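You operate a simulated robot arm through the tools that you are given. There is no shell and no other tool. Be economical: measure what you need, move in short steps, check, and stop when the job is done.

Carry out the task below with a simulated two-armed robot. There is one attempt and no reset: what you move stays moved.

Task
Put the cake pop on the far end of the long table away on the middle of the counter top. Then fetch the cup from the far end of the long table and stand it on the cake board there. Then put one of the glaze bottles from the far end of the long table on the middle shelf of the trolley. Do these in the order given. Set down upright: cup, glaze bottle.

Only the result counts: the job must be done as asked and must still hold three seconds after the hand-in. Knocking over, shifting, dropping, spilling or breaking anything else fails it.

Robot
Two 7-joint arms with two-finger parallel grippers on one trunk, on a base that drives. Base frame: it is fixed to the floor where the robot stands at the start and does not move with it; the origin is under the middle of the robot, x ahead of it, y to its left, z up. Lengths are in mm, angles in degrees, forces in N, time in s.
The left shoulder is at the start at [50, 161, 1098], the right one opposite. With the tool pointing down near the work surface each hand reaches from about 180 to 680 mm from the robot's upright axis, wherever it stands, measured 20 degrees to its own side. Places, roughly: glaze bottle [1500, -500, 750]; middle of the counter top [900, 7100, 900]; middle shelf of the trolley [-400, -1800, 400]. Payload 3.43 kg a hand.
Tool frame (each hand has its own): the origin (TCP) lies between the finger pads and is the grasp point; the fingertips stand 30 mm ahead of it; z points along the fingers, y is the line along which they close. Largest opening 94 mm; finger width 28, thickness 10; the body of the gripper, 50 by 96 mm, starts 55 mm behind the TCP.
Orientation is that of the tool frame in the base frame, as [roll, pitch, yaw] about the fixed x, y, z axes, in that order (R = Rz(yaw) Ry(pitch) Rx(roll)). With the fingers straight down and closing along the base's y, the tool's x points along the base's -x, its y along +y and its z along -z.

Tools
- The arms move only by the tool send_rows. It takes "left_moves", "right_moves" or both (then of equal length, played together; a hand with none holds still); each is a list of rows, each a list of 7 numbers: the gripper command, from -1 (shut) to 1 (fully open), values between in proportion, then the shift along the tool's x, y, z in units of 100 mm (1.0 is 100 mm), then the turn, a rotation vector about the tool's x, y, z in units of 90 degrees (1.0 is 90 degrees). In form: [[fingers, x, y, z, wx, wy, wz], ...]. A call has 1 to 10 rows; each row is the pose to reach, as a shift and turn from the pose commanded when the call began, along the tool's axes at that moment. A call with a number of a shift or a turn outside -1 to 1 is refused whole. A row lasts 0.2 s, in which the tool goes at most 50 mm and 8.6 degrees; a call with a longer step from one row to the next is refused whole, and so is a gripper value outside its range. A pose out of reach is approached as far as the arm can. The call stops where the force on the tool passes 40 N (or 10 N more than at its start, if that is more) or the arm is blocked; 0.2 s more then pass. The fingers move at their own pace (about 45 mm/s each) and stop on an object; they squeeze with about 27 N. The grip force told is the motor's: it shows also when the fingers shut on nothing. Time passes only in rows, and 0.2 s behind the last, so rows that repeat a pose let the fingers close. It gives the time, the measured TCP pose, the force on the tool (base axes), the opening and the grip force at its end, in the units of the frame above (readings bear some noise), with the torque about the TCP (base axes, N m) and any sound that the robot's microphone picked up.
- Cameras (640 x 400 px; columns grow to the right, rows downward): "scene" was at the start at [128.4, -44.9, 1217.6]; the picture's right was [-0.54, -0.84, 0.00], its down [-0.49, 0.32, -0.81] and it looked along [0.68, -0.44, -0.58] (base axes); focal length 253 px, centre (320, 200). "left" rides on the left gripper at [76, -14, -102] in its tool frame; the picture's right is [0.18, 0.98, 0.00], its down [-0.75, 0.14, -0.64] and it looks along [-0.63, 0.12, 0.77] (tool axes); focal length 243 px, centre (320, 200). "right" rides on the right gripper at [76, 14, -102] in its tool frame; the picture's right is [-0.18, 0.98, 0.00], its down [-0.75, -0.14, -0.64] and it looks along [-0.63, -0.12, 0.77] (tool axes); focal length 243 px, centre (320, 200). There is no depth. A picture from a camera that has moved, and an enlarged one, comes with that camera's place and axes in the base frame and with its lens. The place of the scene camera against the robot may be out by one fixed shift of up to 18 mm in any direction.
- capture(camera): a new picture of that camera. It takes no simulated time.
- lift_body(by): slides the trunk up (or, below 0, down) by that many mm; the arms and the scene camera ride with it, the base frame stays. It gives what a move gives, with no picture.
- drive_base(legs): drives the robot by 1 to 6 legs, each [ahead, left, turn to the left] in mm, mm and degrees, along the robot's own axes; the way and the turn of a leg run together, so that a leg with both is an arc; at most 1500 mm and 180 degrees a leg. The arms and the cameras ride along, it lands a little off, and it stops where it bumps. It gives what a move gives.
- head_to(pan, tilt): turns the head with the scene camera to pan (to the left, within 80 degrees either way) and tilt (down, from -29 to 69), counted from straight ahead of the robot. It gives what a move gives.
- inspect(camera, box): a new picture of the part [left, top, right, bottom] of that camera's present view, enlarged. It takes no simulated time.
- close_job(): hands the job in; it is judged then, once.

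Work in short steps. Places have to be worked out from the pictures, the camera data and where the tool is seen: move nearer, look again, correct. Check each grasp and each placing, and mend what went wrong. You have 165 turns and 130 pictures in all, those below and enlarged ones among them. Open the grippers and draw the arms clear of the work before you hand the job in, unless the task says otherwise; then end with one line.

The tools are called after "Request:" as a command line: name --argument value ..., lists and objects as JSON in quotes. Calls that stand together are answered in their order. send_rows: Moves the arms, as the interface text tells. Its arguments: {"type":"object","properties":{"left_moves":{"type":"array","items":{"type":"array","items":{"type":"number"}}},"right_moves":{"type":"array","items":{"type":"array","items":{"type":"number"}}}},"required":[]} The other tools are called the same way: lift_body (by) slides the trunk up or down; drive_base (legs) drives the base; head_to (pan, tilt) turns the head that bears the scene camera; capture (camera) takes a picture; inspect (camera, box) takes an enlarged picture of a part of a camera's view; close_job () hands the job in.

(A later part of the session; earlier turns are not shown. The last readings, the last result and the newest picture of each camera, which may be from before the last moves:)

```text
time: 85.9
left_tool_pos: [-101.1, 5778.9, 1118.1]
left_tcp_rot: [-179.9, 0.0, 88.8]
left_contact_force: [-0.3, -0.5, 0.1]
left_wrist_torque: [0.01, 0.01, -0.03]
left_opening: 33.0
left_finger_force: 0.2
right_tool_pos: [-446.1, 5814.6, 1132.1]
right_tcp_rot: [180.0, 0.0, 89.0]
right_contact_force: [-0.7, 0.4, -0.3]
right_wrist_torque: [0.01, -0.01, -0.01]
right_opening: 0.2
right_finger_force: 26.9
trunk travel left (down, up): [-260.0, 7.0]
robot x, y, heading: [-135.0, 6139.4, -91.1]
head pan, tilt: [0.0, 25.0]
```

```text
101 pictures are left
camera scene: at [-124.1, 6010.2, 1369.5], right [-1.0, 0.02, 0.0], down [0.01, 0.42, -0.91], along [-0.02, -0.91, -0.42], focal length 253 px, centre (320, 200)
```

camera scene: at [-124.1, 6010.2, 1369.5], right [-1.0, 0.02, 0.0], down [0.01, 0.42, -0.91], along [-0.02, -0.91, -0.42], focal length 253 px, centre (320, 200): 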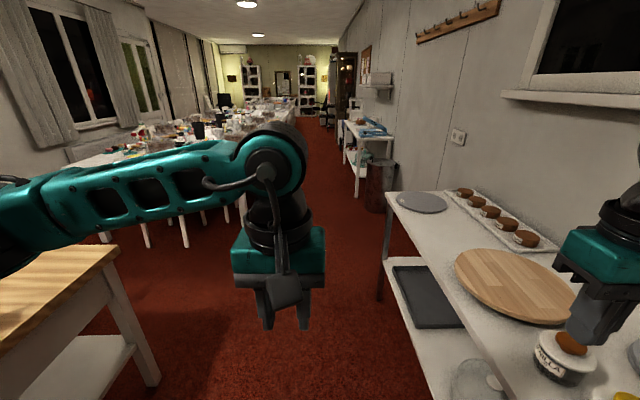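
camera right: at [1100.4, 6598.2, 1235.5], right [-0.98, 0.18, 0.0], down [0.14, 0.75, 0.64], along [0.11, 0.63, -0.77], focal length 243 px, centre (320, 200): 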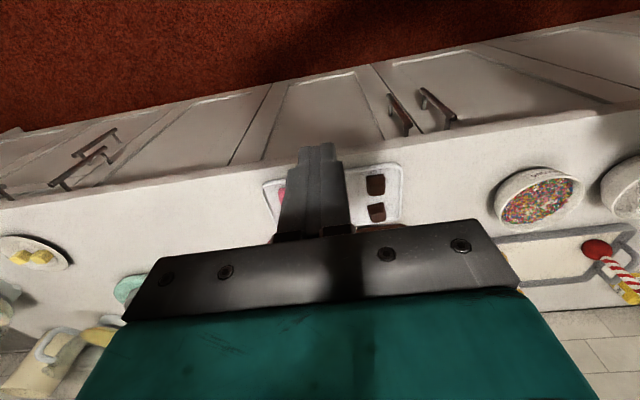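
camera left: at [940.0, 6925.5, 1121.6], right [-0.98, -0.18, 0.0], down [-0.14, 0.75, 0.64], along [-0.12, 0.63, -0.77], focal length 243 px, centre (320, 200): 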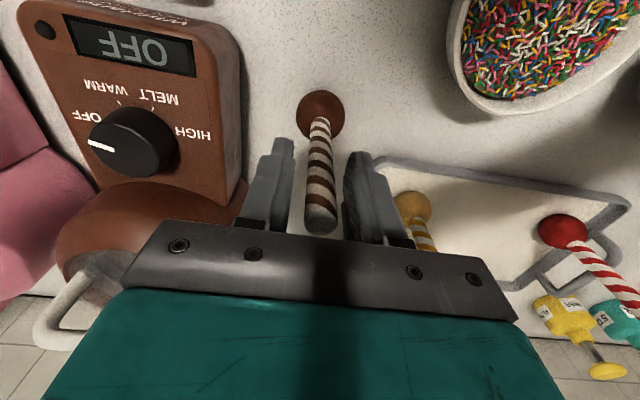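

Lane clear. I tuck the right hand inward and drive back down the lane.

Request:
send_rows --right_moves '[[-1, 0, 0.4, 0, 0, 0, 0], [-1, 0, 0.8, 0, 0, 0, 0], [-1, 0, 1.0, 0, 0, 0, 0]]'

Request:
drive_base --legs '[[0, 0, 1.2], [1500, 0, 0], [1500, 0, 0], [1000, 0, 0]]'

Request:
capture --camera "scene"

```text
time: 86.7
left_tool_pos: [-100.2, 5779.2, 1117.6]
left_tcp_rot: [-179.9, 0.0, 88.8]
left_contact_force: [-0.7, 0.1, -0.4]
left_wrist_torque: [0.0, -0.02, 0.01]
left_opening: 32.8
left_finger_force: 0.0
right_tool_pos: [-343.5, 5813.6, 1132.2]
right_tcp_rot: [-179.9, 0.0, 89.0]
right_contact_force: [0.2, 1.0, 1.1]
right_wrist_torque: [-0.03, 0.01, 0.0]
right_opening: 0.0
right_finger_force: 26.8
trunk travel left (down, up): [-260.0, 7.0]
robot x, y, heading: [-137.3, 6139.3, -91.3]
head pan, tilt: [0.0, 25.0]
```

```text
time: 106.3
left_tool_pos: [-66.0, 1761.1, 1118.5]
left_tcp_rot: [-180.0, 0.0, 90.0]
left_contact_force: [0.1, 0.4, 0.0]
left_wrist_torque: [0.0, 0.01, 0.01]
left_opening: 33.3
left_finger_force: 0.1
right_tool_pos: [-311.2, 1792.3, 1133.1]
right_tcp_rot: [179.9, 0.0, 90.1]
right_contact_force: [-1.3, -0.3, 0.0]
right_wrist_torque: [0.01, 0.01, 0.02]
right_opening: 0.1
right_finger_force: 27.6
trunk travel left (down, up): [-260.0, 7.0]
robot x, y, heading: [-111.9, 2119.2, -90.0]
head pan, tilt: [0.0, 25.0]
```

```text
100 pictures are left
camera scene: at [-94.1, 1991.9, 1369.5], right [-1.0, 0.0, 0.0], down [0.0, 0.42, -0.91], along [0.0, -0.91, -0.42], focal length 253 px, centre (320, 200)
```

scene: 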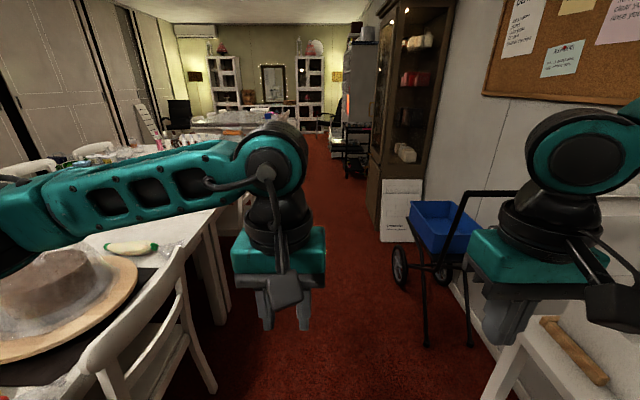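

Lane clear to the start area. Drive to y≈-330, turn left to face the table end.

Request:
drive_base --legs '[[1500, 0, 0], [950, 0, 0], [0, 0, 90], [60, 0, 0]]'

Request:
head_to --pan -10 --tilt 35

Request:
capture --camera "scene"

Request:
capture --camera "right"

```text
time: 122.8
left_tool_pos: [325.1, -291.2, 1118.2]
left_tcp_rot: [180.0, -0.2, -179.6]
left_contact_force: [0.8, 0.6, -0.5]
left_wrist_torque: [0.03, -0.01, 0.01]
left_opening: 32.7
left_finger_force: 0.1
right_tool_pos: [298.6, -536.8, 1132.5]
right_tcp_rot: [-180.0, -0.1, -179.5]
right_contact_force: [0.1, 0.6, -0.7]
right_wrist_torque: [0.03, 0.03, -0.03]
right_opening: 0.0
right_finger_force: 26.7
trunk travel left (down, up): [-260.0, 7.0]
robot x, y, heading: [-37.9, -336.0, 0.6]
head pan, tilt: [0.0, 25.0]
```

```text
time: 123.5
left_tool_pos: [323.5, -290.7, 1118.3]
left_tcp_rot: [-180.0, -0.1, -179.6]
left_contact_force: [0.0, -0.1, 0.5]
left_wrist_torque: [-0.02, 0.0, 0.0]
left_opening: 32.9
left_finger_force: 0.1
right_tool_pos: [297.2, -536.4, 1132.1]
right_tcp_rot: [180.0, 0.0, -179.5]
right_contact_force: [0.1, -1.5, 0.4]
right_wrist_torque: [0.05, 0.0, 0.0]
right_opening: 0.0
right_finger_force: 26.6
trunk travel left (down, up): [-260.0, 7.0]
robot x, y, heading: [-38.1, -337.9, 0.2]
head pan, tilt: [-10.0, 35.0]
```

```text
99 pictures are left
camera scene: at [105.5, -348.2, 1353.8], right [-0.17, -0.99, 0.0], down [-0.57, 0.09, -0.82], along [0.81, -0.14, -0.57], focal length 253 px, centre (320, 200)
```

scene: 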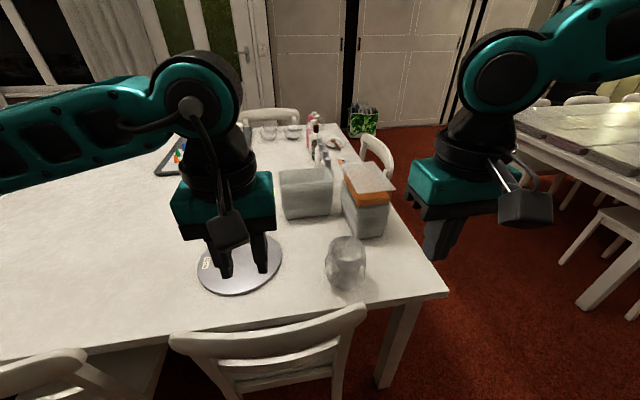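

```text
98 pictures are left
camera right: at [220.4, -522.5, 1235.9], right [0.18, 0.98, 0.0], down [0.75, -0.13, 0.64], along [0.63, -0.11, -0.77], focal length 243 px, centre (320, 200)
```

right: 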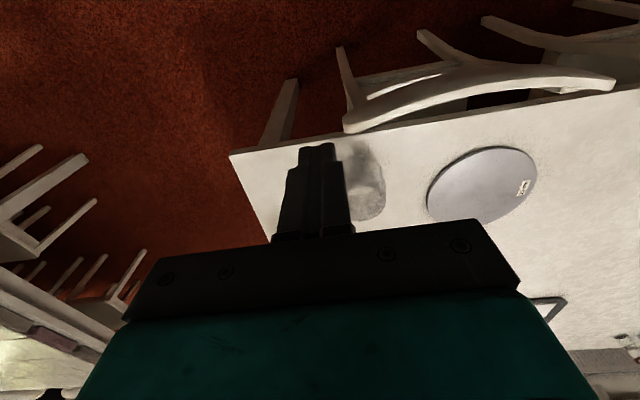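

Let me look closely at the cup and at the board.

Request:
inspect --camera "scene" --box '[290, 200, 410, 310]'

```text
3.64 times, centred on (350, 255) of scene
camera zoom: at [105.5, -348.2, 1353.8], right [-0.17, -0.99, 0.0], down [-0.57, 0.09, -0.82], along [0.81, -0.14, -0.57], focal length 920 px, centre (211, 0)
```

zoom: 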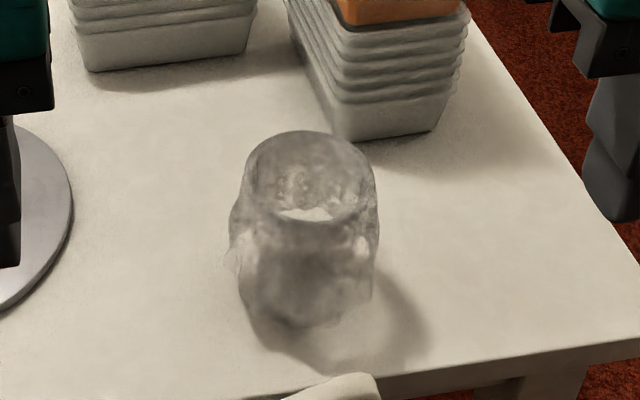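

The cup looks nearly as wide as the gripper opening. I'll lower the trunk, open the right hand, and view the cup from nearer above.

Request:
lift_body --by -100

Request:
send_rows --right_moves '[[1, -0.4, 0.1, 0, 0, 0, 0], [1, -0.8, 0.3, 0, 0, 0, 0], [1, -1.0, 0.35, 0, 0, 0, 0], [1, -1.0, 0.35, 0, 0, 0, 0], [1, -1.0, 0.35, 0, 0, 0, 0]]'

Request:
capture --camera "right"

Request:
capture --camera "scene"

```text
time: 124.8
left_tool_pos: [324.0, -291.8, 1018.4]
left_tcp_rot: [180.0, 0.0, -179.5]
left_contact_force: [-0.1, 0.5, -0.4]
left_wrist_torque: [-0.04, -0.05, -0.03]
left_opening: 32.8
left_finger_force: 0.2
right_tool_pos: [296.8, -537.1, 1031.4]
right_tcp_rot: [180.0, 0.0, -179.6]
right_contact_force: [-0.4, -0.4, -0.5]
right_wrist_torque: [-0.02, 0.01, 0.02]
right_opening: 0.0
right_finger_force: 27.0
trunk travel left (down, up): [-160.0, 107.0]
robot x, y, heading: [-38.5, -338.0, 0.5]
head pan, tilt: [-10.0, 35.0]
```

```text
time: 126.0
left_tool_pos: [324.0, -291.0, 1016.4]
left_tcp_rot: [180.0, 0.0, -179.7]
left_contact_force: [-0.4, 1.0, -0.1]
left_wrist_torque: [0.0, 0.05, 0.01]
left_opening: 32.7
left_finger_force: 0.2
right_tool_pos: [397.3, -499.8, 1032.8]
right_tcp_rot: [-180.0, 0.0, -179.5]
right_contact_force: [-0.1, 0.2, 0.4]
right_wrist_torque: [0.0, -0.04, 0.01]
right_opening: 93.8
right_finger_force: 0.1
trunk travel left (down, up): [-160.0, 107.0]
robot x, y, heading: [-36.0, -338.2, 0.5]
head pan, tilt: [-10.0, 35.0]
```

```text
96 pictures are left
camera right: at [320.5, -486.0, 1135.8], right [0.18, 0.98, 0.0], down [0.75, -0.13, 0.64], along [0.63, -0.11, -0.77], focal length 243 px, centre (320, 200)
```

right: 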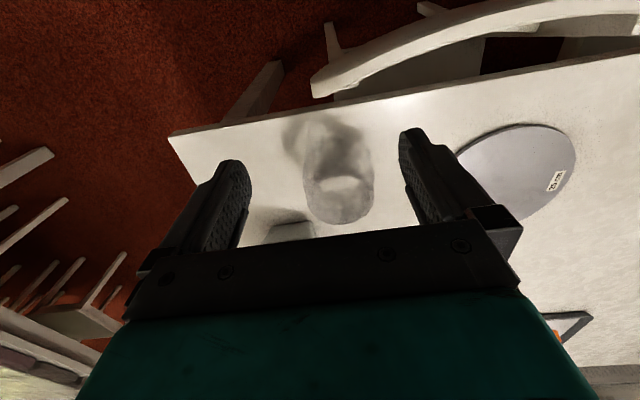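

```text
95 pictures are left
camera scene: at [105.6, -348.3, 1253.8], right [-0.17, -0.99, 0.0], down [-0.57, 0.1, -0.82], along [0.81, -0.14, -0.57], focal length 253 px, centre (320, 200)
```

scene: 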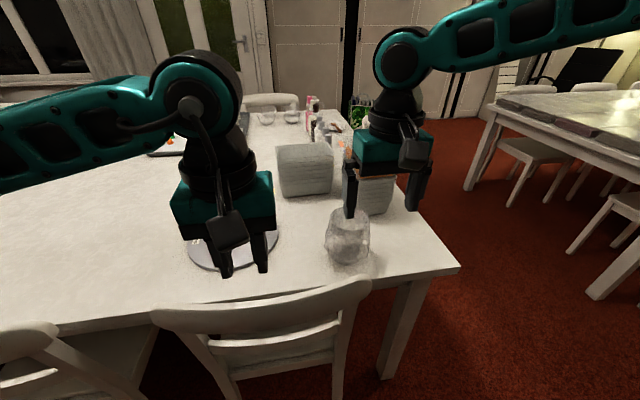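

Request:
inspect --camera "right" --box '[260, 90, 420, 240]'

Request:
inspect --camera "scene" --box '[300, 180, 420, 290]'

```text
2.67 times, centred on (340, 165) of right
camera zoom: at [320.5, -486.0, 1135.8], right [0.18, 0.98, 0.0], down [0.75, -0.13, 0.64], along [0.63, -0.11, -0.77], focal length 647 px, centre (267, 293)
```

zoom: 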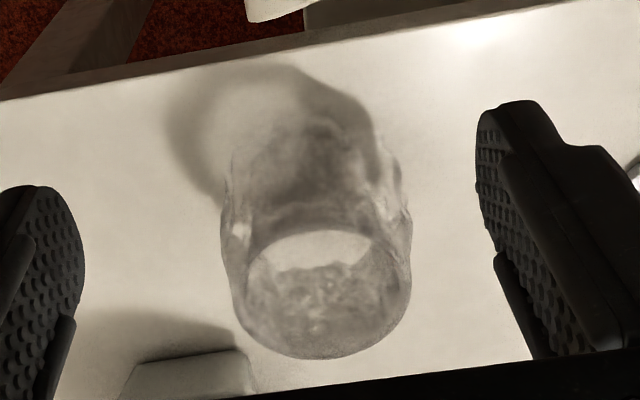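

```text
3.64 times, centred on (360, 235) of scene
camera zoom: at [105.6, -348.3, 1253.8], right [-0.17, -0.99, 0.0], down [-0.57, 0.1, -0.82], along [0.81, -0.14, -0.57], focal length 920 px, centre (174, 73)
```

zoom: 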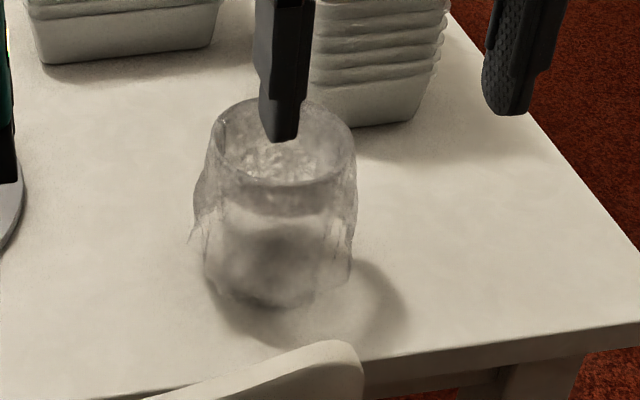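

Rim diameter ≈88 mm, too tight for a straddling grasp, so I'll pinch the rim wall on its right (-y) side: rim centre ≈[542, -492, 873], wall at y≈-536. I'll move above it and recheck.

Request:
send_rows --right_moves '[[0.1, -0.4, -0.1, 0, 0, 0, 0], [0.1, -0.8, -0.25, 0, 0, 0, 0], [0.1, -1.0, -0.4, 0.2, 0, 0, 0], [0.1, -1.0, -0.4, 0.5, 0, 0, 0], [0.1, -1.0, -0.4, 0.5, 0, 0, 0]]'

Request:
capture --camera "right"

Request:
inspect --camera "scene" --box '[300, 160, 420, 290]'

```text
time: 127.2
left_tool_pos: [323.1, -291.1, 1017.9]
left_tcp_rot: [179.9, -0.1, -179.6]
left_contact_force: [-0.7, -0.5, -0.2]
left_wrist_torque: [0.01, 0.03, 0.0]
left_opening: 32.8
left_finger_force: 0.1
right_tool_pos: [493.9, -539.9, 983.7]
right_tcp_rot: [180.0, 0.1, -179.4]
right_contact_force: [0.2, -0.6, 0.1]
right_wrist_torque: [0.01, 0.02, -0.01]
right_opening: 51.7
right_finger_force: 0.0
trunk travel left (down, up): [-160.0, 107.0]
robot x, y, heading: [-31.7, -335.4, 0.5]
head pan, tilt: [-10.0, 35.0]
```

```text
92 pictures are left
camera right: at [419.9, -526.2, 1086.0], right [0.18, 0.98, 0.0], down [0.75, -0.13, 0.64], along [0.63, -0.11, -0.77], focal length 243 px, centre (320, 200)
```

right: 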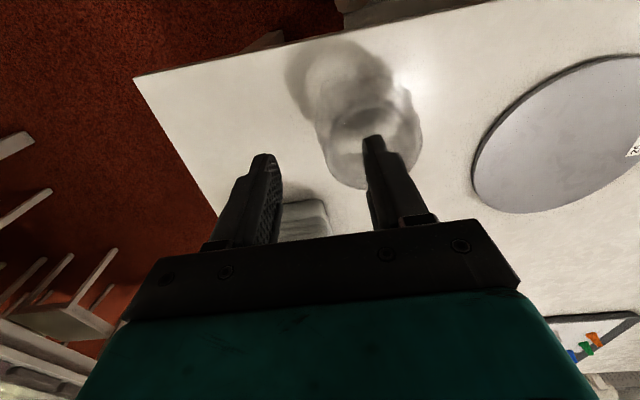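

```text
3.08 times, centred on (360, 225) of scene
camera zoom: at [105.6, -348.3, 1253.8], right [-0.17, -0.99, 0.0], down [-0.57, 0.1, -0.82], along [0.81, -0.14, -0.57], focal length 778 px, centre (197, 123)
```

zoom: 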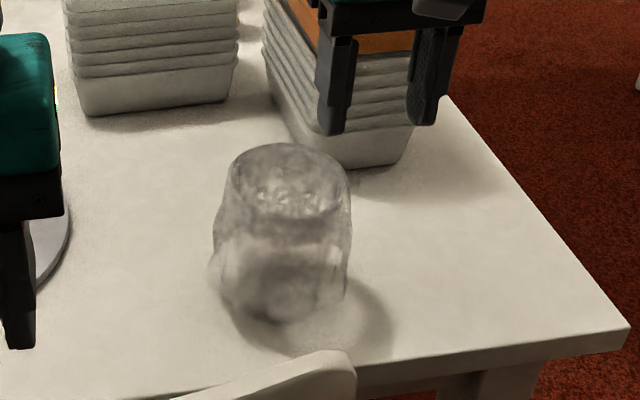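

Rim centre now ≈[536, -494, ~880]. Advance 42 mm and lower so fingertips are just above the rim, then check.

Request:
send_rows --right_moves '[[0.1, -0.42, 0.03, 0, 0, 0, 0], [0.1, -0.42, 0.03, 0.3, 0, 0, 0], [0.1, -0.42, 0.03, 0.55, 0, 0, 0], [0.1, -0.42, 0.03, 0.55, 0, 0, 0]]'

Request:
capture --camera "right"

Request:
inspect --camera "scene" --box '[300, 160, 420, 290]'

```text
time: 128.2
left_tool_pos: [323.6, -290.8, 1017.3]
left_tcp_rot: [179.9, 0.1, -179.6]
left_contact_force: [0.4, 0.1, 0.5]
left_wrist_torque: [-0.01, 0.0, 0.02]
left_opening: 32.6
left_finger_force: 0.1
right_tool_pos: [497.9, -562.6, 943.6]
right_tcp_rot: [179.9, 0.0, -179.5]
right_contact_force: [0.1, 0.2, -0.4]
right_wrist_torque: [-0.02, -0.05, 0.0]
right_opening: 51.6
right_finger_force: 0.1
right hand out of reach, approached as far as the arm can: row 1, 2, 3, 4
trunk travel left (down, up): [-160.0, 107.0]
robot x, y, heading: [-38.3, -334.5, 0.6]
head pan, tilt: [-10.0, 35.0]
```

```text
90 pictures are left
camera right: at [422.8, -548.3, 1046.9], right [0.18, 0.98, 0.0], down [0.75, -0.13, 0.64], along [0.63, -0.11, -0.77], focal length 243 px, centre (320, 200)
```

right: 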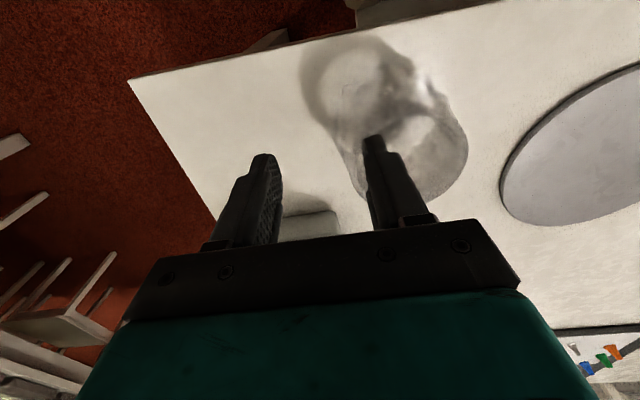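

```text
3.08 times, centred on (360, 225) of scene
camera zoom: at [105.6, -348.3, 1253.8], right [-0.17, -0.99, 0.0], down [-0.57, 0.1, -0.82], along [0.81, -0.14, -0.57], focal length 778 px, centre (197, 123)
```

zoom: 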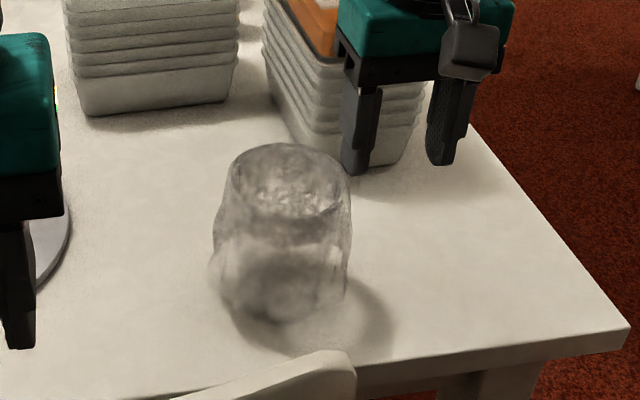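

The arm hit its reach limit because the trunk is low relative to the hand height. I'll raise the trunk by 100 (hand rides up), then extend and lower the arm.

Request:
lift_body --by 105

Request:
send_rows --right_moves '[[0.1, 0, 0, 0, 0, 0, 0], [0.1, 0, 0, 0, 0, 0, 0]]'

```text
time: 129.6
left_tool_pos: [324.0, -292.8, 1121.9]
left_tcp_rot: [-179.9, -0.1, -179.6]
left_contact_force: [-0.5, 0.6, -0.1]
left_wrist_torque: [0.0, -0.01, -0.02]
left_opening: 32.9
left_finger_force: 0.0
right_tool_pos: [498.0, -562.5, 1047.8]
right_tcp_rot: [-180.0, 0.0, -179.5]
right_contact_force: [1.2, 0.5, -0.2]
right_wrist_torque: [-0.01, 0.02, -0.02]
right_opening: 51.6
right_finger_force: 0.0
trunk travel left (down, up): [-265.0, 2.0]
robot x, y, heading: [-36.6, -338.1, 0.6]
head pan, tilt: [-10.0, 35.0]
```

```text
time: 130.2
left_tool_pos: [323.9, -290.8, 1122.2]
left_tcp_rot: [180.0, 0.1, -179.5]
left_contact_force: [0.2, 0.1, -0.2]
left_wrist_torque: [-0.03, -0.02, -0.01]
left_opening: 32.8
left_finger_force: 0.0
right_tool_pos: [498.0, -562.1, 1049.7]
right_tcp_rot: [179.9, 0.2, -179.6]
right_contact_force: [1.2, 0.2, -0.5]
right_wrist_torque: [0.0, 0.0, 0.0]
right_opening: 51.8
right_finger_force: 0.0
trunk travel left (down, up): [-265.0, 2.0]
robot x, y, heading: [-32.6, -335.1, 0.6]
head pan, tilt: [-10.0, 35.0]
```

Drive ahead 35 mm (the start position was x≈0, known free), then lower the right hand while shifting +25 in y.

Request:
drive_base --legs '[[37, 0, -0.5]]'

Request:
send_rows --right_moves '[[0.1, 0, 0.15, 0.3, 0, 0, 0], [0.1, 0, 0.25, 0.7, 0, 0, 0], [0.1, 0, 0.25, 1.0, 0, 0, 0], [0.1, 0, 0.25, 1.0, 0, 0, 0]]'

Request:
capture --camera "right"

Request:
inspect --camera "scene" --box '[280, 180, 420, 330]'

```text
time: 131.1
left_tool_pos: [361.7, -295.5, 1122.6]
left_tcp_rot: [-180.0, -0.1, 179.9]
left_contact_force: [-0.3, -0.3, -1.0]
left_wrist_torque: [-0.03, 0.02, -0.03]
left_opening: 32.9
left_finger_force: 0.0
right_tool_pos: [535.0, -566.9, 1046.8]
right_tcp_rot: [-180.0, 0.0, 180.0]
right_contact_force: [0.2, 0.2, -0.7]
right_wrist_torque: [0.02, 0.03, 0.0]
right_opening: 51.9
right_finger_force: 0.0
trunk travel left (down, up): [-265.0, 2.0]
robot x, y, heading: [4.1, -333.5, -0.2]
head pan, tilt: [-10.0, 35.0]
```

```text
time: 132.1
left_tool_pos: [361.2, -294.8, 1122.4]
left_tcp_rot: [-180.0, 0.1, 180.0]
left_contact_force: [-0.1, 0.6, 0.4]
left_wrist_torque: [-0.01, 0.0, -0.03]
left_opening: 32.7
left_finger_force: 0.0
right_tool_pos: [497.9, -569.5, 982.5]
right_tcp_rot: [179.9, 0.1, -180.0]
right_contact_force: [0.2, -0.3, 0.1]
right_wrist_torque: [0.01, 0.0, -0.01]
right_opening: 51.7
right_finger_force: 0.1
right hand out of reach, approached as far as the arm can: row 1, 2, 3, 4
trunk travel left (down, up): [-265.0, 2.0]
robot x, y, heading: [-0.2, -336.6, -0.0]
head pan, tilt: [-10.0, 35.0]
```

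```text
88 pictures are left
camera right: at [422.0, -554.5, 1085.6], right [0.18, 0.98, 0.0], down [0.75, -0.14, 0.64], along [0.63, -0.12, -0.77], focal length 243 px, centre (320, 200)
```

right: 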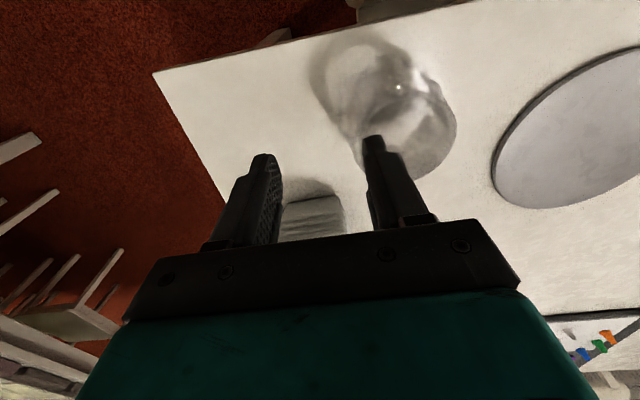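

```text
2.67 times, centred on (350, 255) of scene
camera zoom: at [142.4, -349.3, 1358.8], right [-0.17, -0.98, 0.0], down [-0.56, 0.1, -0.82], along [0.81, -0.14, -0.57], focal length 674 px, centre (240, 53)
```

zoom: 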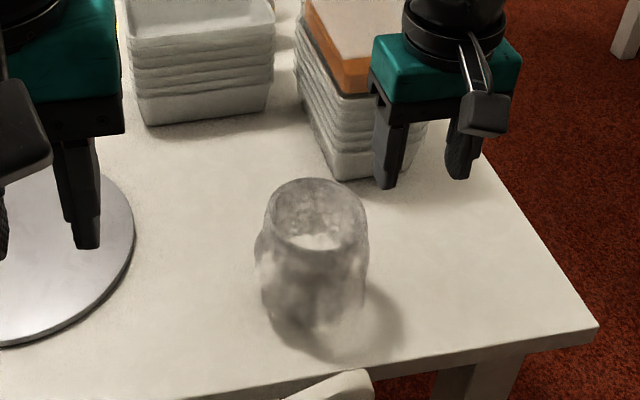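

Outward reach of the right arm is limited here; the inward pose worked well for the left arm. I'll raise the hand, move the base right so that the cup lies inward, and set the trunk back to its start height.

Request:
send_rows --right_moves '[[0.1, 0.2, 0, -0.4, 0, 0, 0], [0.1, 0.4, 0.0, -0.8, 0, 0, 0], [0.1, 0.8, 0.0, -1.0, 0, 0, 0], [0.1, 1.0, 0.2, -1.0, 0, 0, 0], [0.1, 1.0, 0.5, -1.0, 0, 0, 0]]'

Request:
drive_base --legs '[[0, -210, 0]]'

Request:
lift_body --by -120

Request:
capture --camera "scene"

```text
time: 133.3
left_tool_pos: [361.9, -293.5, 1121.8]
left_tcp_rot: [-179.8, 0.0, 179.9]
left_contact_force: [-0.7, 0.6, -0.3]
left_wrist_torque: [0.02, -0.01, -0.01]
left_opening: 32.9
left_finger_force: 0.1
right_tool_pos: [398.6, -517.3, 1082.6]
right_tcp_rot: [179.9, 0.1, -180.0]
right_contact_force: [0.2, 0.2, -0.1]
right_wrist_torque: [0.0, 0.01, -0.02]
right_opening: 51.8
right_finger_force: 0.0
trunk travel left (down, up): [-265.0, 2.0]
robot x, y, heading: [-1.4, -334.2, -0.3]
head pan, tilt: [-10.0, 35.0]
```

```text
time: 134.9
left_tool_pos: [360.6, -503.6, 1122.3]
left_tcp_rot: [179.9, 0.0, -180.0]
left_contact_force: [0.5, 0.2, -0.1]
left_wrist_torque: [0.0, 0.02, -0.01]
left_opening: 32.7
left_finger_force: 0.0
right_tool_pos: [397.9, -729.4, 1083.5]
right_tcp_rot: [-179.9, 0.1, -180.0]
right_contact_force: [0.3, -1.1, 0.5]
right_wrist_torque: [0.03, -0.03, 0.03]
right_opening: 51.7
right_finger_force: 0.0
trunk travel left (down, up): [-265.0, 2.0]
robot x, y, heading: [3.4, -550.0, 0.1]
head pan, tilt: [-10.0, 35.0]
```

```text
time: 136.4
left_tool_pos: [360.4, -502.0, 1002.4]
left_tcp_rot: [179.9, 0.0, 180.0]
left_contact_force: [0.0, -0.4, 0.4]
left_wrist_torque: [0.01, -0.03, 0.03]
left_opening: 32.9
left_finger_force: 0.1
right_tool_pos: [397.6, -727.4, 963.8]
right_tcp_rot: [180.0, 0.2, -180.0]
right_contact_force: [-0.2, 0.0, 0.6]
right_wrist_torque: [0.02, -0.01, -0.01]
right_opening: 51.5
right_finger_force: 0.1
trunk travel left (down, up): [-145.0, 122.0]
robot x, y, heading: [1.2, -547.8, 0.1]
head pan, tilt: [-10.0, 35.0]
```

```text
86 pictures are left
camera scene: at [142.3, -558.9, 1238.8], right [-0.17, -0.98, 0.0], down [-0.56, 0.1, -0.82], along [0.81, -0.14, -0.57], focal length 253 px, centre (320, 200)
```

scene: 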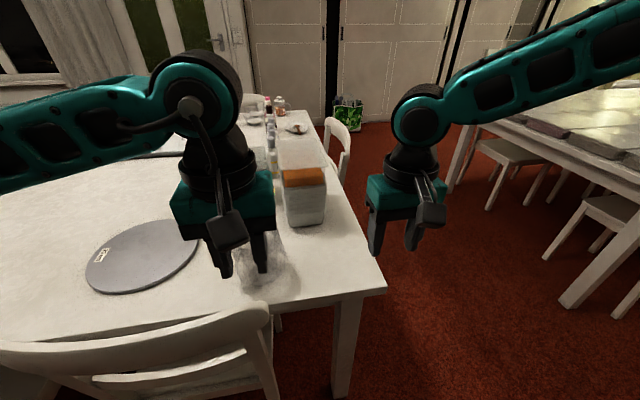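

The left hand is already close to the cup with a proven workspace; I'll use it, pinching the left (+y) rim wall at y≈-451.

Request:
send_rows --left_moves '[[0.1, -0.3, 0.3, 0, 0, 0, 0], [0.1, -0.7, 0.5, 0, 0, 0, 0], [0.1, -1.0, 0.5, 0, 0, 0, 0]]'

Request:
send_rows --left_moves '[[0.1, -0.4, 0, 0, 0, 0, 0], [0.1, -0.76, 0, 0.2, 0, 0, 0], [0.1, -0.76, 0, 0.4, 0, 0, 0], [0.1, -0.76, 0, 0.4, 0, 0, 0]]'

Request:
capture --camera "left"

Request:
capture --camera "scene"

```text
time: 137.2
left_tool_pos: [462.6, -453.4, 1002.5]
left_tcp_rot: [180.0, 0.0, 180.0]
left_contact_force: [-0.3, 0.2, 0.3]
left_wrist_torque: [-0.01, 0.02, -0.01]
left_opening: 51.5
left_finger_force: 0.2
right_tool_pos: [398.4, -728.7, 963.0]
right_tcp_rot: [180.0, 0.0, -179.9]
right_contact_force: [0.8, 0.6, -0.6]
right_wrist_torque: [0.01, 0.0, 0.0]
right_opening: 51.5
right_finger_force: 0.1
trunk travel left (down, up): [-145.0, 122.0]
robot x, y, heading: [0.0, -545.7, 0.0]
head pan, tilt: [-10.0, 35.0]
```

```text
time: 138.2
left_tool_pos: [537.8, -453.8, 963.1]
left_tcp_rot: [-180.0, 0.0, 180.0]
left_contact_force: [-0.6, -0.1, 0.5]
left_wrist_torque: [-0.01, 0.01, 0.0]
left_opening: 51.4
left_finger_force: 0.2
right_tool_pos: [397.5, -728.4, 963.9]
right_tcp_rot: [179.9, 0.2, -179.9]
right_contact_force: [0.1, -0.6, -0.3]
right_wrist_torque: [0.01, -0.01, 0.01]
right_opening: 51.6
right_finger_force: 0.1
trunk travel left (down, up): [-145.0, 122.0]
robot x, y, heading: [4.1, -546.1, -0.2]
head pan, tilt: [-10.0, 35.0]
```

```text
85 pictures are left
camera left: at [461.1, -467.5, 1067.2], right [-0.18, 0.98, 0.0], down [0.75, 0.14, 0.64], along [0.63, 0.12, -0.77], focal length 243 px, centre (320, 200)
```

left: 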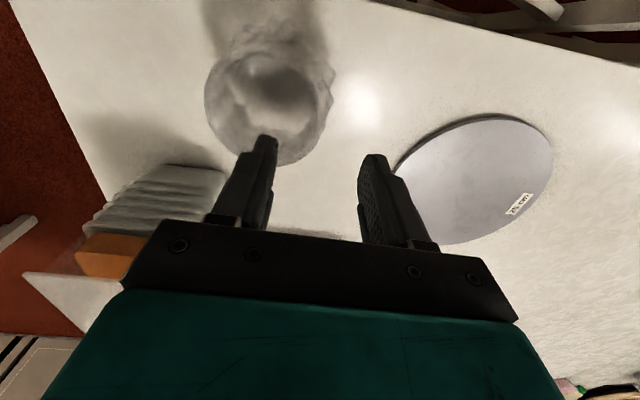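

```text
84 pictures are left
camera scene: at [142.4, -559.0, 1238.8], right [-0.17, -0.98, 0.0], down [-0.56, 0.1, -0.82], along [0.81, -0.14, -0.57], focal length 253 px, centre (320, 200)
```

scene: 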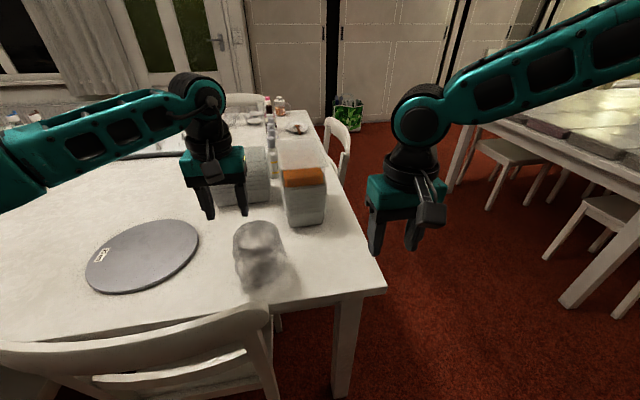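

Request:
inspect --camera "left" --box '[190, 20, 390, 200]'

Request:
inspect --camera "scene" --box '[180, 160, 320, 310]'

```text
2.22 times, centred on (290, 110) of left
camera zoom: at [461.1, -467.5, 1067.2], right [-0.18, 0.98, 0.0], down [0.75, 0.14, 0.64], along [0.63, 0.12, -0.77], focal length 539 px, centre (387, 400)
```

zoom: 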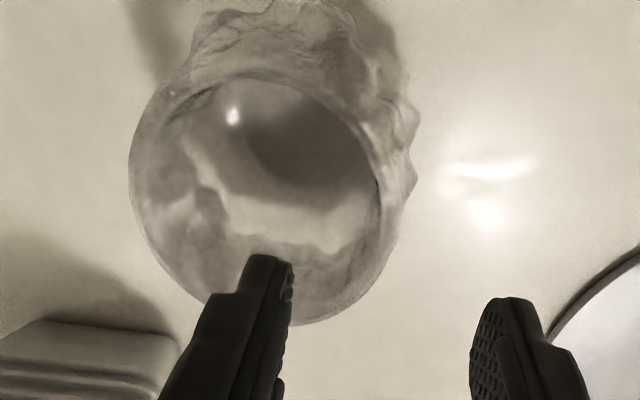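

```text
2.67 times, centred on (250, 235) of scene
camera zoom: at [142.4, -559.0, 1238.8], right [-0.17, -0.98, 0.0], down [-0.56, 0.1, -0.82], along [0.81, -0.14, -0.57], focal length 674 px, centre (507, 107)
```

zoom: 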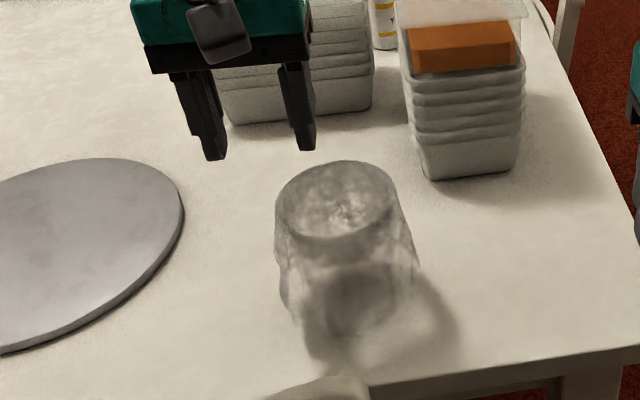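

The wall (y≈-452) is centred between the open fingers. Descend to TCP z≈865, the call stopping on any contact.

Request:
send_rows --left_moves '[[0.1, 0.02, 0.02, 0.3, 0, 0, 0], [0.1, 0.02, 0.02, 0.55, 0, 0, 0], [0.1, 0.02, 0.02, 0.7, 0, 0, 0]]'

Request:
capture --camera "left"

Request:
inspect --camera "scene" --box '[180, 160, 320, 310]'

```text
time: 139.0
left_tool_pos: [534.4, -451.5, 892.1]
left_tcp_rot: [180.0, 0.0, 180.0]
left_contact_force: [0.0, 0.0, 0.2]
left_wrist_torque: [-0.01, 0.04, -0.02]
left_opening: 51.8
left_finger_force: 0.0
right_tool_pos: [398.7, -728.1, 965.0]
right_tcp_rot: [-180.0, 0.1, -179.8]
right_contact_force: [0.0, 0.5, -0.6]
right_wrist_torque: [0.0, 0.01, -0.01]
right_opening: 51.9
right_finger_force: 0.2
trunk travel left (down, up): [-145.0, 122.0]
robot x, y, heading: [0.0, -544.7, 0.3]
head pan, tilt: [-10.0, 35.0]
```

```text
81 pictures are left
camera left: at [458.4, -465.6, 996.6], right [-0.18, 0.98, 0.0], down [0.75, 0.14, 0.64], along [0.63, 0.12, -0.77], focal length 243 px, centre (320, 200)
```

left: 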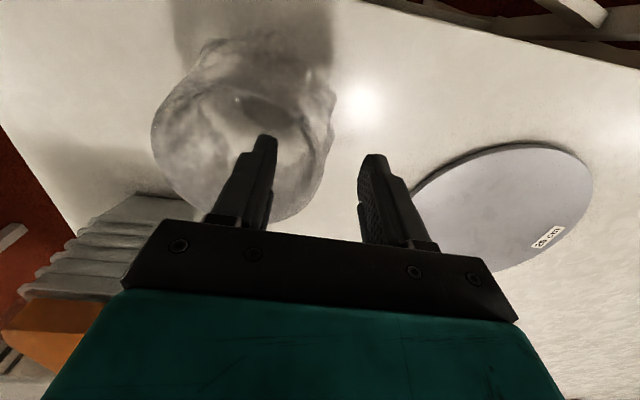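

```text
2.67 times, centred on (250, 235) of scene
camera zoom: at [142.5, -558.9, 1238.8], right [-0.17, -0.98, 0.0], down [-0.56, 0.1, -0.82], along [0.81, -0.14, -0.57], focal length 674 px, centre (507, 107)
```

zoom: 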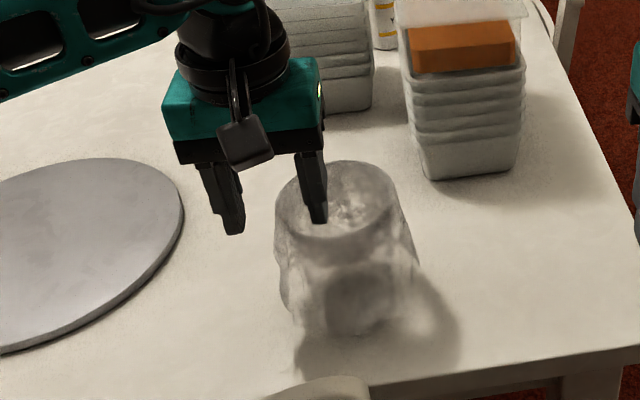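

No contact; the inner finger is going into the cup. Down 22 mm more, then close.

Request:
send_rows --left_moves '[[0.1, 0, 0, 0.15, 0, 0, 0], [0.1, 0, 0, 0.22, 0, 0, 0], [-0.4, 0, 0, 0.22, 0, 0, 0], [-1, 0, 0, 0.22, 0, 0, 0], [-1, 0, 0, 0.22, 0, 0, 0], [-1, 0, 0, 0.22, 0, 0, 0], [-1, 0, 0, 0.22, 0, 0, 0]]'

Request:
capture --camera "left"

Request:
inspect --camera "scene" --box '[180, 160, 320, 310]'

```text
time: 140.6
left_tool_pos: [534.4, -453.7, 870.3]
left_tcp_rot: [-179.8, 0.1, -180.0]
left_contact_force: [0.6, -1.8, 2.3]
left_wrist_torque: [-0.52, 0.01, -0.01]
left_opening: 9.5
left_finger_force: 27.2
right_tool_pos: [397.4, -728.6, 964.8]
right_tcp_rot: [180.0, 0.1, -179.9]
right_contact_force: [-0.8, 0.2, -0.6]
right_wrist_torque: [0.03, -0.01, -0.01]
right_opening: 51.9
right_finger_force: 0.0
trunk travel left (down, up): [-145.0, 122.0]
robot x, y, heading: [1.7, -542.3, -0.1]
head pan, tilt: [-10.0, 35.0]
```

```text
79 pictures are left
camera left: at [458.6, -466.1, 975.5], right [-0.18, 0.98, 0.0], down [0.75, 0.14, 0.64], along [0.63, 0.12, -0.77], focal length 243 px, centre (320, 200)
```

left: 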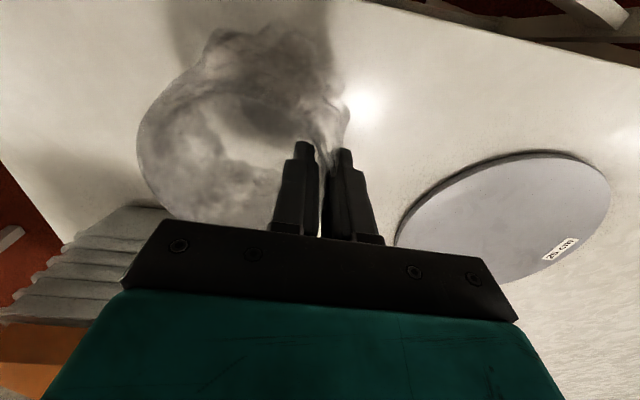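

```text
2.67 times, centred on (250, 235) of scene
camera zoom: at [142.2, -559.1, 1238.8], right [-0.17, -0.98, 0.0], down [-0.56, 0.1, -0.82], along [0.81, -0.14, -0.57], focal length 674 px, centre (507, 107)
```

zoom: 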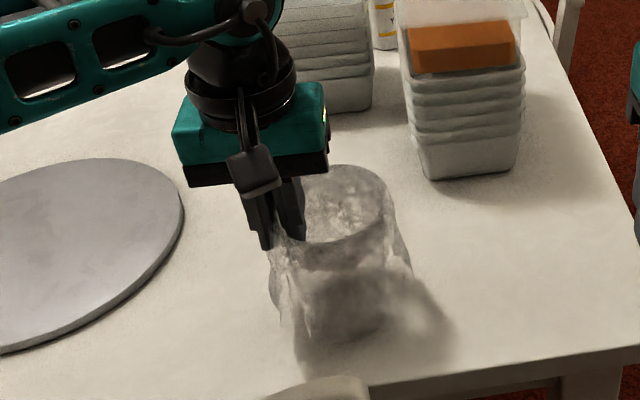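

Gripping the wall (9.5 mm). Lift slowly 60 mm and check.

Request:
send_rows --left_moves '[[-1, 0, 0, -0.1, 0, 0, 0], [-1, 0, 0, -0.3, 0, 0, 0], [-1, 0, 0, -0.5, 0, 0, 0], [-1, 0, 0, -0.7, 0, 0, 0]]'

Request:
capture --camera "left"

Request:
inspect --camera "scene" --box '[180, 140, 320, 290]'

```text
time: 141.6
left_tool_pos: [536.1, -452.2, 940.5]
left_tcp_rot: [-179.8, 0.1, -179.9]
left_contact_force: [0.2, -0.1, -0.3]
left_wrist_torque: [0.0, -0.01, 0.03]
left_opening: 0.1
left_finger_force: 27.6
right_tool_pos: [398.1, -727.8, 963.7]
right_tcp_rot: [180.0, 0.1, -179.9]
right_contact_force: [1.0, 0.1, -0.3]
right_wrist_torque: [-0.02, 0.0, 0.03]
right_opening: 51.8
right_finger_force: 0.1
trunk travel left (down, up): [-145.0, 122.0]
robot x, y, heading: [-1.6, -546.7, 0.0]
head pan, tilt: [-10.0, 35.0]
```

```text
77 pictures are left
camera left: at [459.0, -465.2, 1046.0], right [-0.18, 0.98, 0.0], down [0.75, 0.14, 0.64], along [0.63, 0.12, -0.77], focal length 243 px, centre (320, 200)
```

left: 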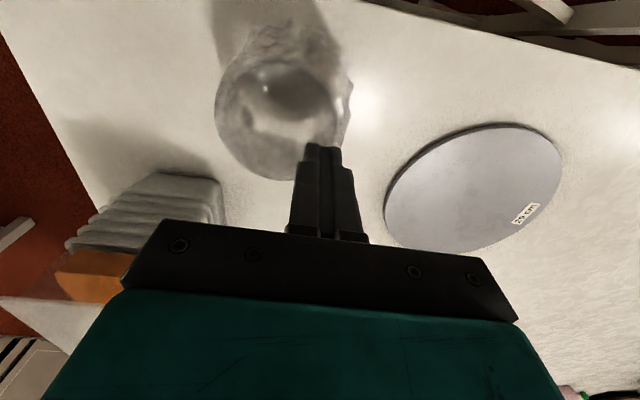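

```text
2.67 times, centred on (250, 215) of scene
camera zoom: at [142.3, -559.0, 1238.8], right [-0.17, -0.98, 0.0], down [-0.56, 0.1, -0.82], along [0.81, -0.14, -0.57], focal length 674 px, centre (507, 160)
```

zoom: 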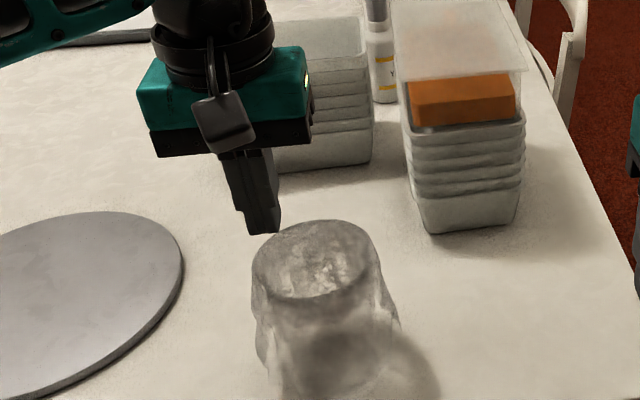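

The wall slipped out; the cup still stands. The pinch was too shallow, so I'll re-measure the rim and grip deeper.

Request:
inspect --camera "left" --box '[190, 0, 390, 200]'

```text
2.00 times, centred on (290, 100) of left
camera zoom: at [459.0, -465.2, 1046.0], right [-0.18, 0.98, 0.0], down [0.75, 0.14, 0.64], along [0.63, 0.12, -0.77], focal length 485 px, centre (380, 400)
```

zoom: 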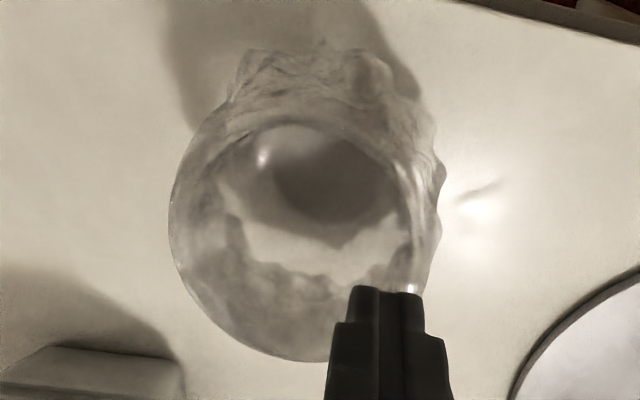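

Cup now centred ≈[533, -481], outer left wall y≈-437. Re-centre at y≈-442, open, go deeper to TCP z≈846 (body stays above the rim), and close.

Request:
send_rows --left_moves '[[0.1, 0.02, 0.1, 0, 0, 0, 0], [0.1, 0.02, 0.1, 0, 0, 0, 0], [0.1, 0.02, 0.1, 0, 0, 0, 0], [0.1, 0.02, 0.1, 0.25, 0, 0, 0], [0.1, 0.02, 0.1, 0.5, 0, 0, 0], [0.1, 0.02, 0.1, 0.7, 0, 0, 0]]'

Request:
capture --camera "left"

```text
time: 143.0
left_tool_pos: [532.4, -442.4, 870.8]
left_tcp_rot: [-179.9, 0.0, 179.9]
left_contact_force: [-0.5, 0.0, 0.8]
left_wrist_torque: [-0.01, 0.02, 0.02]
left_opening: 51.6
left_finger_force: 0.2
right_tool_pos: [397.9, -729.2, 963.6]
right_tcp_rot: [-180.0, 0.1, -179.9]
right_contact_force: [0.1, 0.5, -0.3]
right_wrist_torque: [-0.03, 0.03, 0.01]
right_opening: 52.0
right_finger_force: 0.1
trunk travel left (down, up): [-145.0, 122.0]
robot x, y, heading: [2.2, -548.8, 0.1]
head pan, tilt: [-10.0, 35.0]
```

```text
74 pictures are left
camera left: at [456.3, -455.3, 975.7], right [-0.18, 0.98, 0.0], down [0.75, 0.14, 0.64], along [0.63, 0.12, -0.77], focal length 243 px, centre (320, 200)
```

left: 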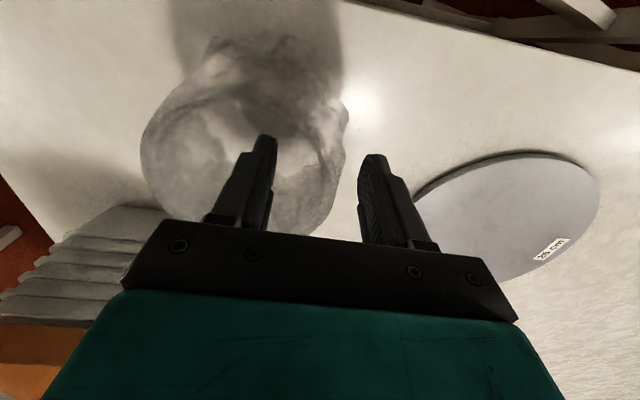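

Nothing touched. Go deeper 25 mm, close, and let the grip settle before lifting.

Request:
send_rows --left_moves '[[0.1, 0, 0, 0.13, 0, 0, 0], [0.1, 0, 0, 0.26, 0, 0, 0], [-0.4, 0, 0, 0.26, 0, 0, 0], [-1, 0, 0, 0.26, 0, 0, 0], [-1, 0, 0, 0.26, 0, 0, 0], [-1, 0, 0, 0.26, 0, 0, 0], [-1, 0, 0, 0.26, 0, 0, 0]]'

Request:
capture --camera "left"

Request:
inspect --camera "scene" --box '[180, 160, 320, 310]'

```text
time: 144.6
left_tool_pos: [532.2, -443.3, 847.4]
left_tcp_rot: [-179.8, 0.2, 180.0]
left_contact_force: [2.7, -2.9, 9.4]
left_wrist_torque: [-0.95, -0.22, 0.18]
left_opening: 10.3
left_finger_force: 26.7
right_tool_pos: [396.9, -727.2, 963.0]
right_tcp_rot: [-180.0, 0.1, -179.9]
right_contact_force: [-1.2, 0.3, 0.1]
right_wrist_torque: [-0.01, 0.01, 0.02]
right_opening: 51.5
right_finger_force: 0.1
trunk travel left (down, up): [-145.0, 122.0]
robot x, y, heading: [-0.3, -546.5, -0.1]
head pan, tilt: [-10.0, 35.0]
```

```text
73 pictures are left
camera left: at [456.7, -455.9, 951.0], right [-0.18, 0.98, 0.0], down [0.75, 0.14, 0.64], along [0.63, 0.12, -0.77], focal length 243 px, centre (320, 200)
```

left: 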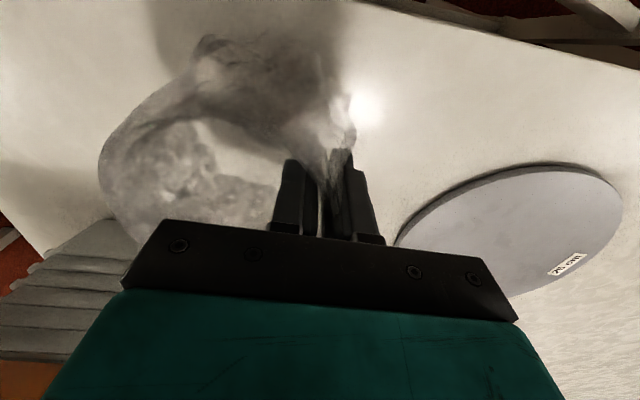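

```text
2.67 times, centred on (250, 235) of scene
camera zoom: at [141.9, -559.2, 1239.0], right [-0.17, -0.98, 0.0], down [-0.56, 0.1, -0.82], along [0.81, -0.14, -0.57], focal length 674 px, centre (507, 107)
```

zoom: 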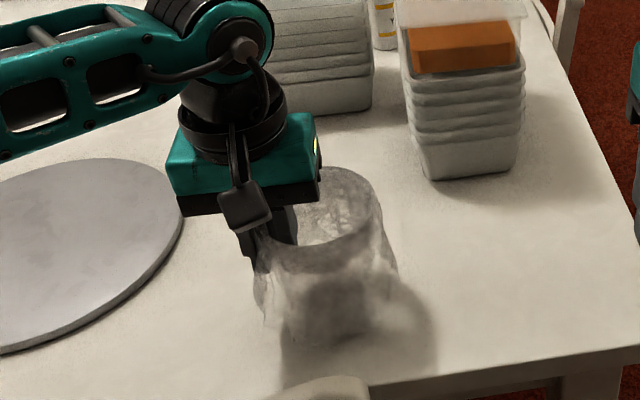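

Grip is 10 mm with some load torque. Lift very slowly, 12 mm, and check whether it holds.

Request:
send_rows --left_moves '[[-1, 0, 0, -0.02, 0, 0, 0], [-1, 0, 0, -0.04, 0, 0, 0], [-1, 0, 0, -0.06, 0, 0, 0], [-1, 0, 0, -0.09, 0, 0, 0], [-1, 0, 0, -0.12, 0, 0, 0], [-1, 0, 0, -0.12, 0, 0, 0]]'

Request:
inspect --camera "scene" --box '[180, 160, 320, 310]'

```text
time: 146.0
left_tool_pos: [533.9, -440.7, 857.3]
left_tcp_rot: [180.0, -0.2, 179.9]
left_contact_force: [0.4, 1.3, -2.9]
left_wrist_torque: [0.09, 0.01, -0.02]
left_opening: 9.5
left_finger_force: 27.0
right_tool_pos: [397.6, -728.6, 963.6]
right_tcp_rot: [180.0, 0.1, -179.9]
right_contact_force: [-0.3, 0.4, 1.3]
right_wrist_torque: [-0.01, -0.02, 0.0]
right_opening: 51.7
right_finger_force: 0.1
trunk travel left (down, up): [-145.0, 122.0]
robot x, y, heading: [-2.0, -546.5, -0.1]
head pan, tilt: [-10.0, 35.0]
```

```text
2.67 times, centred on (250, 235) of scene
camera zoom: at [142.6, -558.9, 1238.7], right [-0.17, -0.98, 0.0], down [-0.57, 0.1, -0.82], along [0.81, -0.14, -0.57], focal length 674 px, centre (507, 107)
```

zoom: 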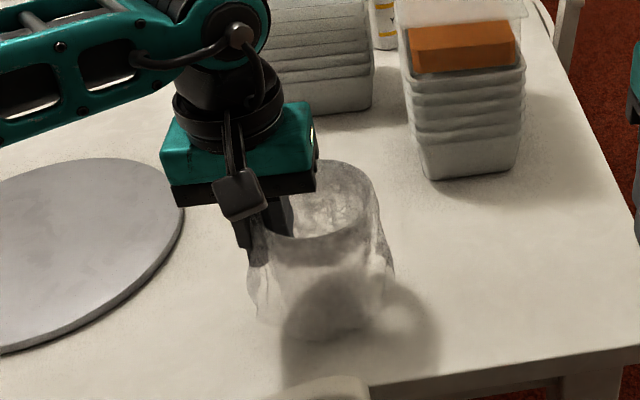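

The load is now carried (≈3 N down), the cup seems to be hanging. Continue slowly another 25 mm.

Request:
send_rows --left_moves '[[-1, 0, 0, -0.03, 0, 0, 0], [-1, 0, 0, -0.06, 0, 0, 0], [-1, 0, 0, -0.1, 0, 0, 0], [-1, 0, 0, -0.14, 0, 0, 0], [-1, 0, 0, -0.18, 0, 0, 0], [-1, 0, 0, -0.22, 0, 0, 0], [-1, 0, 0, -0.26, 0, 0, 0]]'

Request:
inspect --camera "scene" --box '[180, 160, 320, 310]'

Request:
capture --camera "left"

```text
time: 147.6
left_tool_pos: [535.1, -441.4, 882.8]
left_tcp_rot: [180.0, -0.1, -179.9]
left_contact_force: [0.3, 0.7, -2.0]
left_wrist_torque: [0.1, -0.02, -0.01]
left_opening: 9.5
left_finger_force: 27.3
right_tool_pos: [398.5, -728.3, 963.3]
right_tcp_rot: [-179.9, 0.0, -179.9]
right_contact_force: [0.0, -0.8, 0.2]
right_wrist_torque: [0.0, -0.02, -0.02]
right_opening: 51.8
right_finger_force: 0.1
trunk travel left (down, up): [-145.0, 122.0]
robot x, y, heading: [4.6, -547.0, -0.2]
head pan, tilt: [-10.0, 35.0]
```

```text
2.67 times, centred on (250, 235) of scene
camera zoom: at [142.6, -558.9, 1238.7], right [-0.17, -0.98, 0.0], down [-0.57, 0.1, -0.82], along [0.81, -0.14, -0.57], focal length 674 px, centre (507, 107)
```

zoom: 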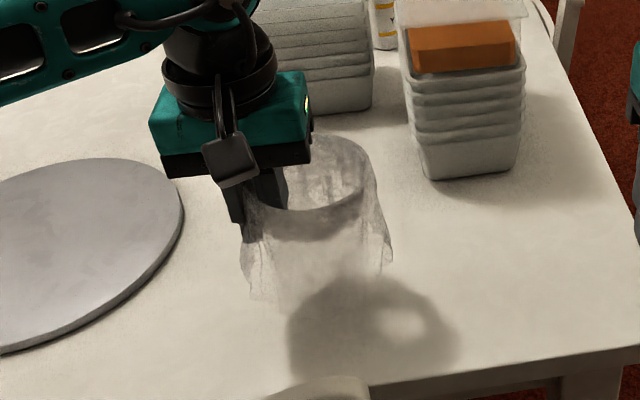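

```text
69 pictures are left
camera left: at [457.1, -455.5, 987.0], right [-0.18, 0.98, 0.0], down [0.75, 0.14, 0.64], along [0.63, 0.12, -0.77], focal length 243 px, centre (320, 200)
```

left: 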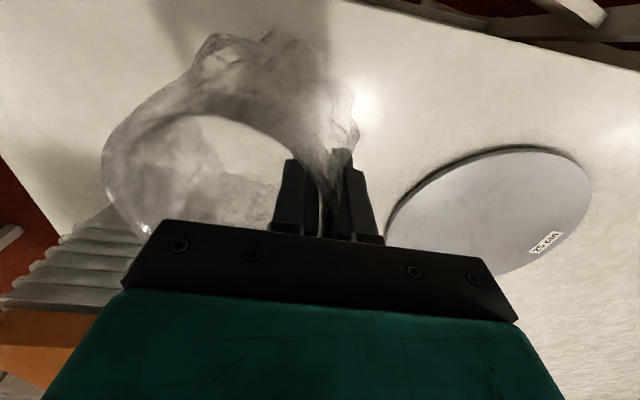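

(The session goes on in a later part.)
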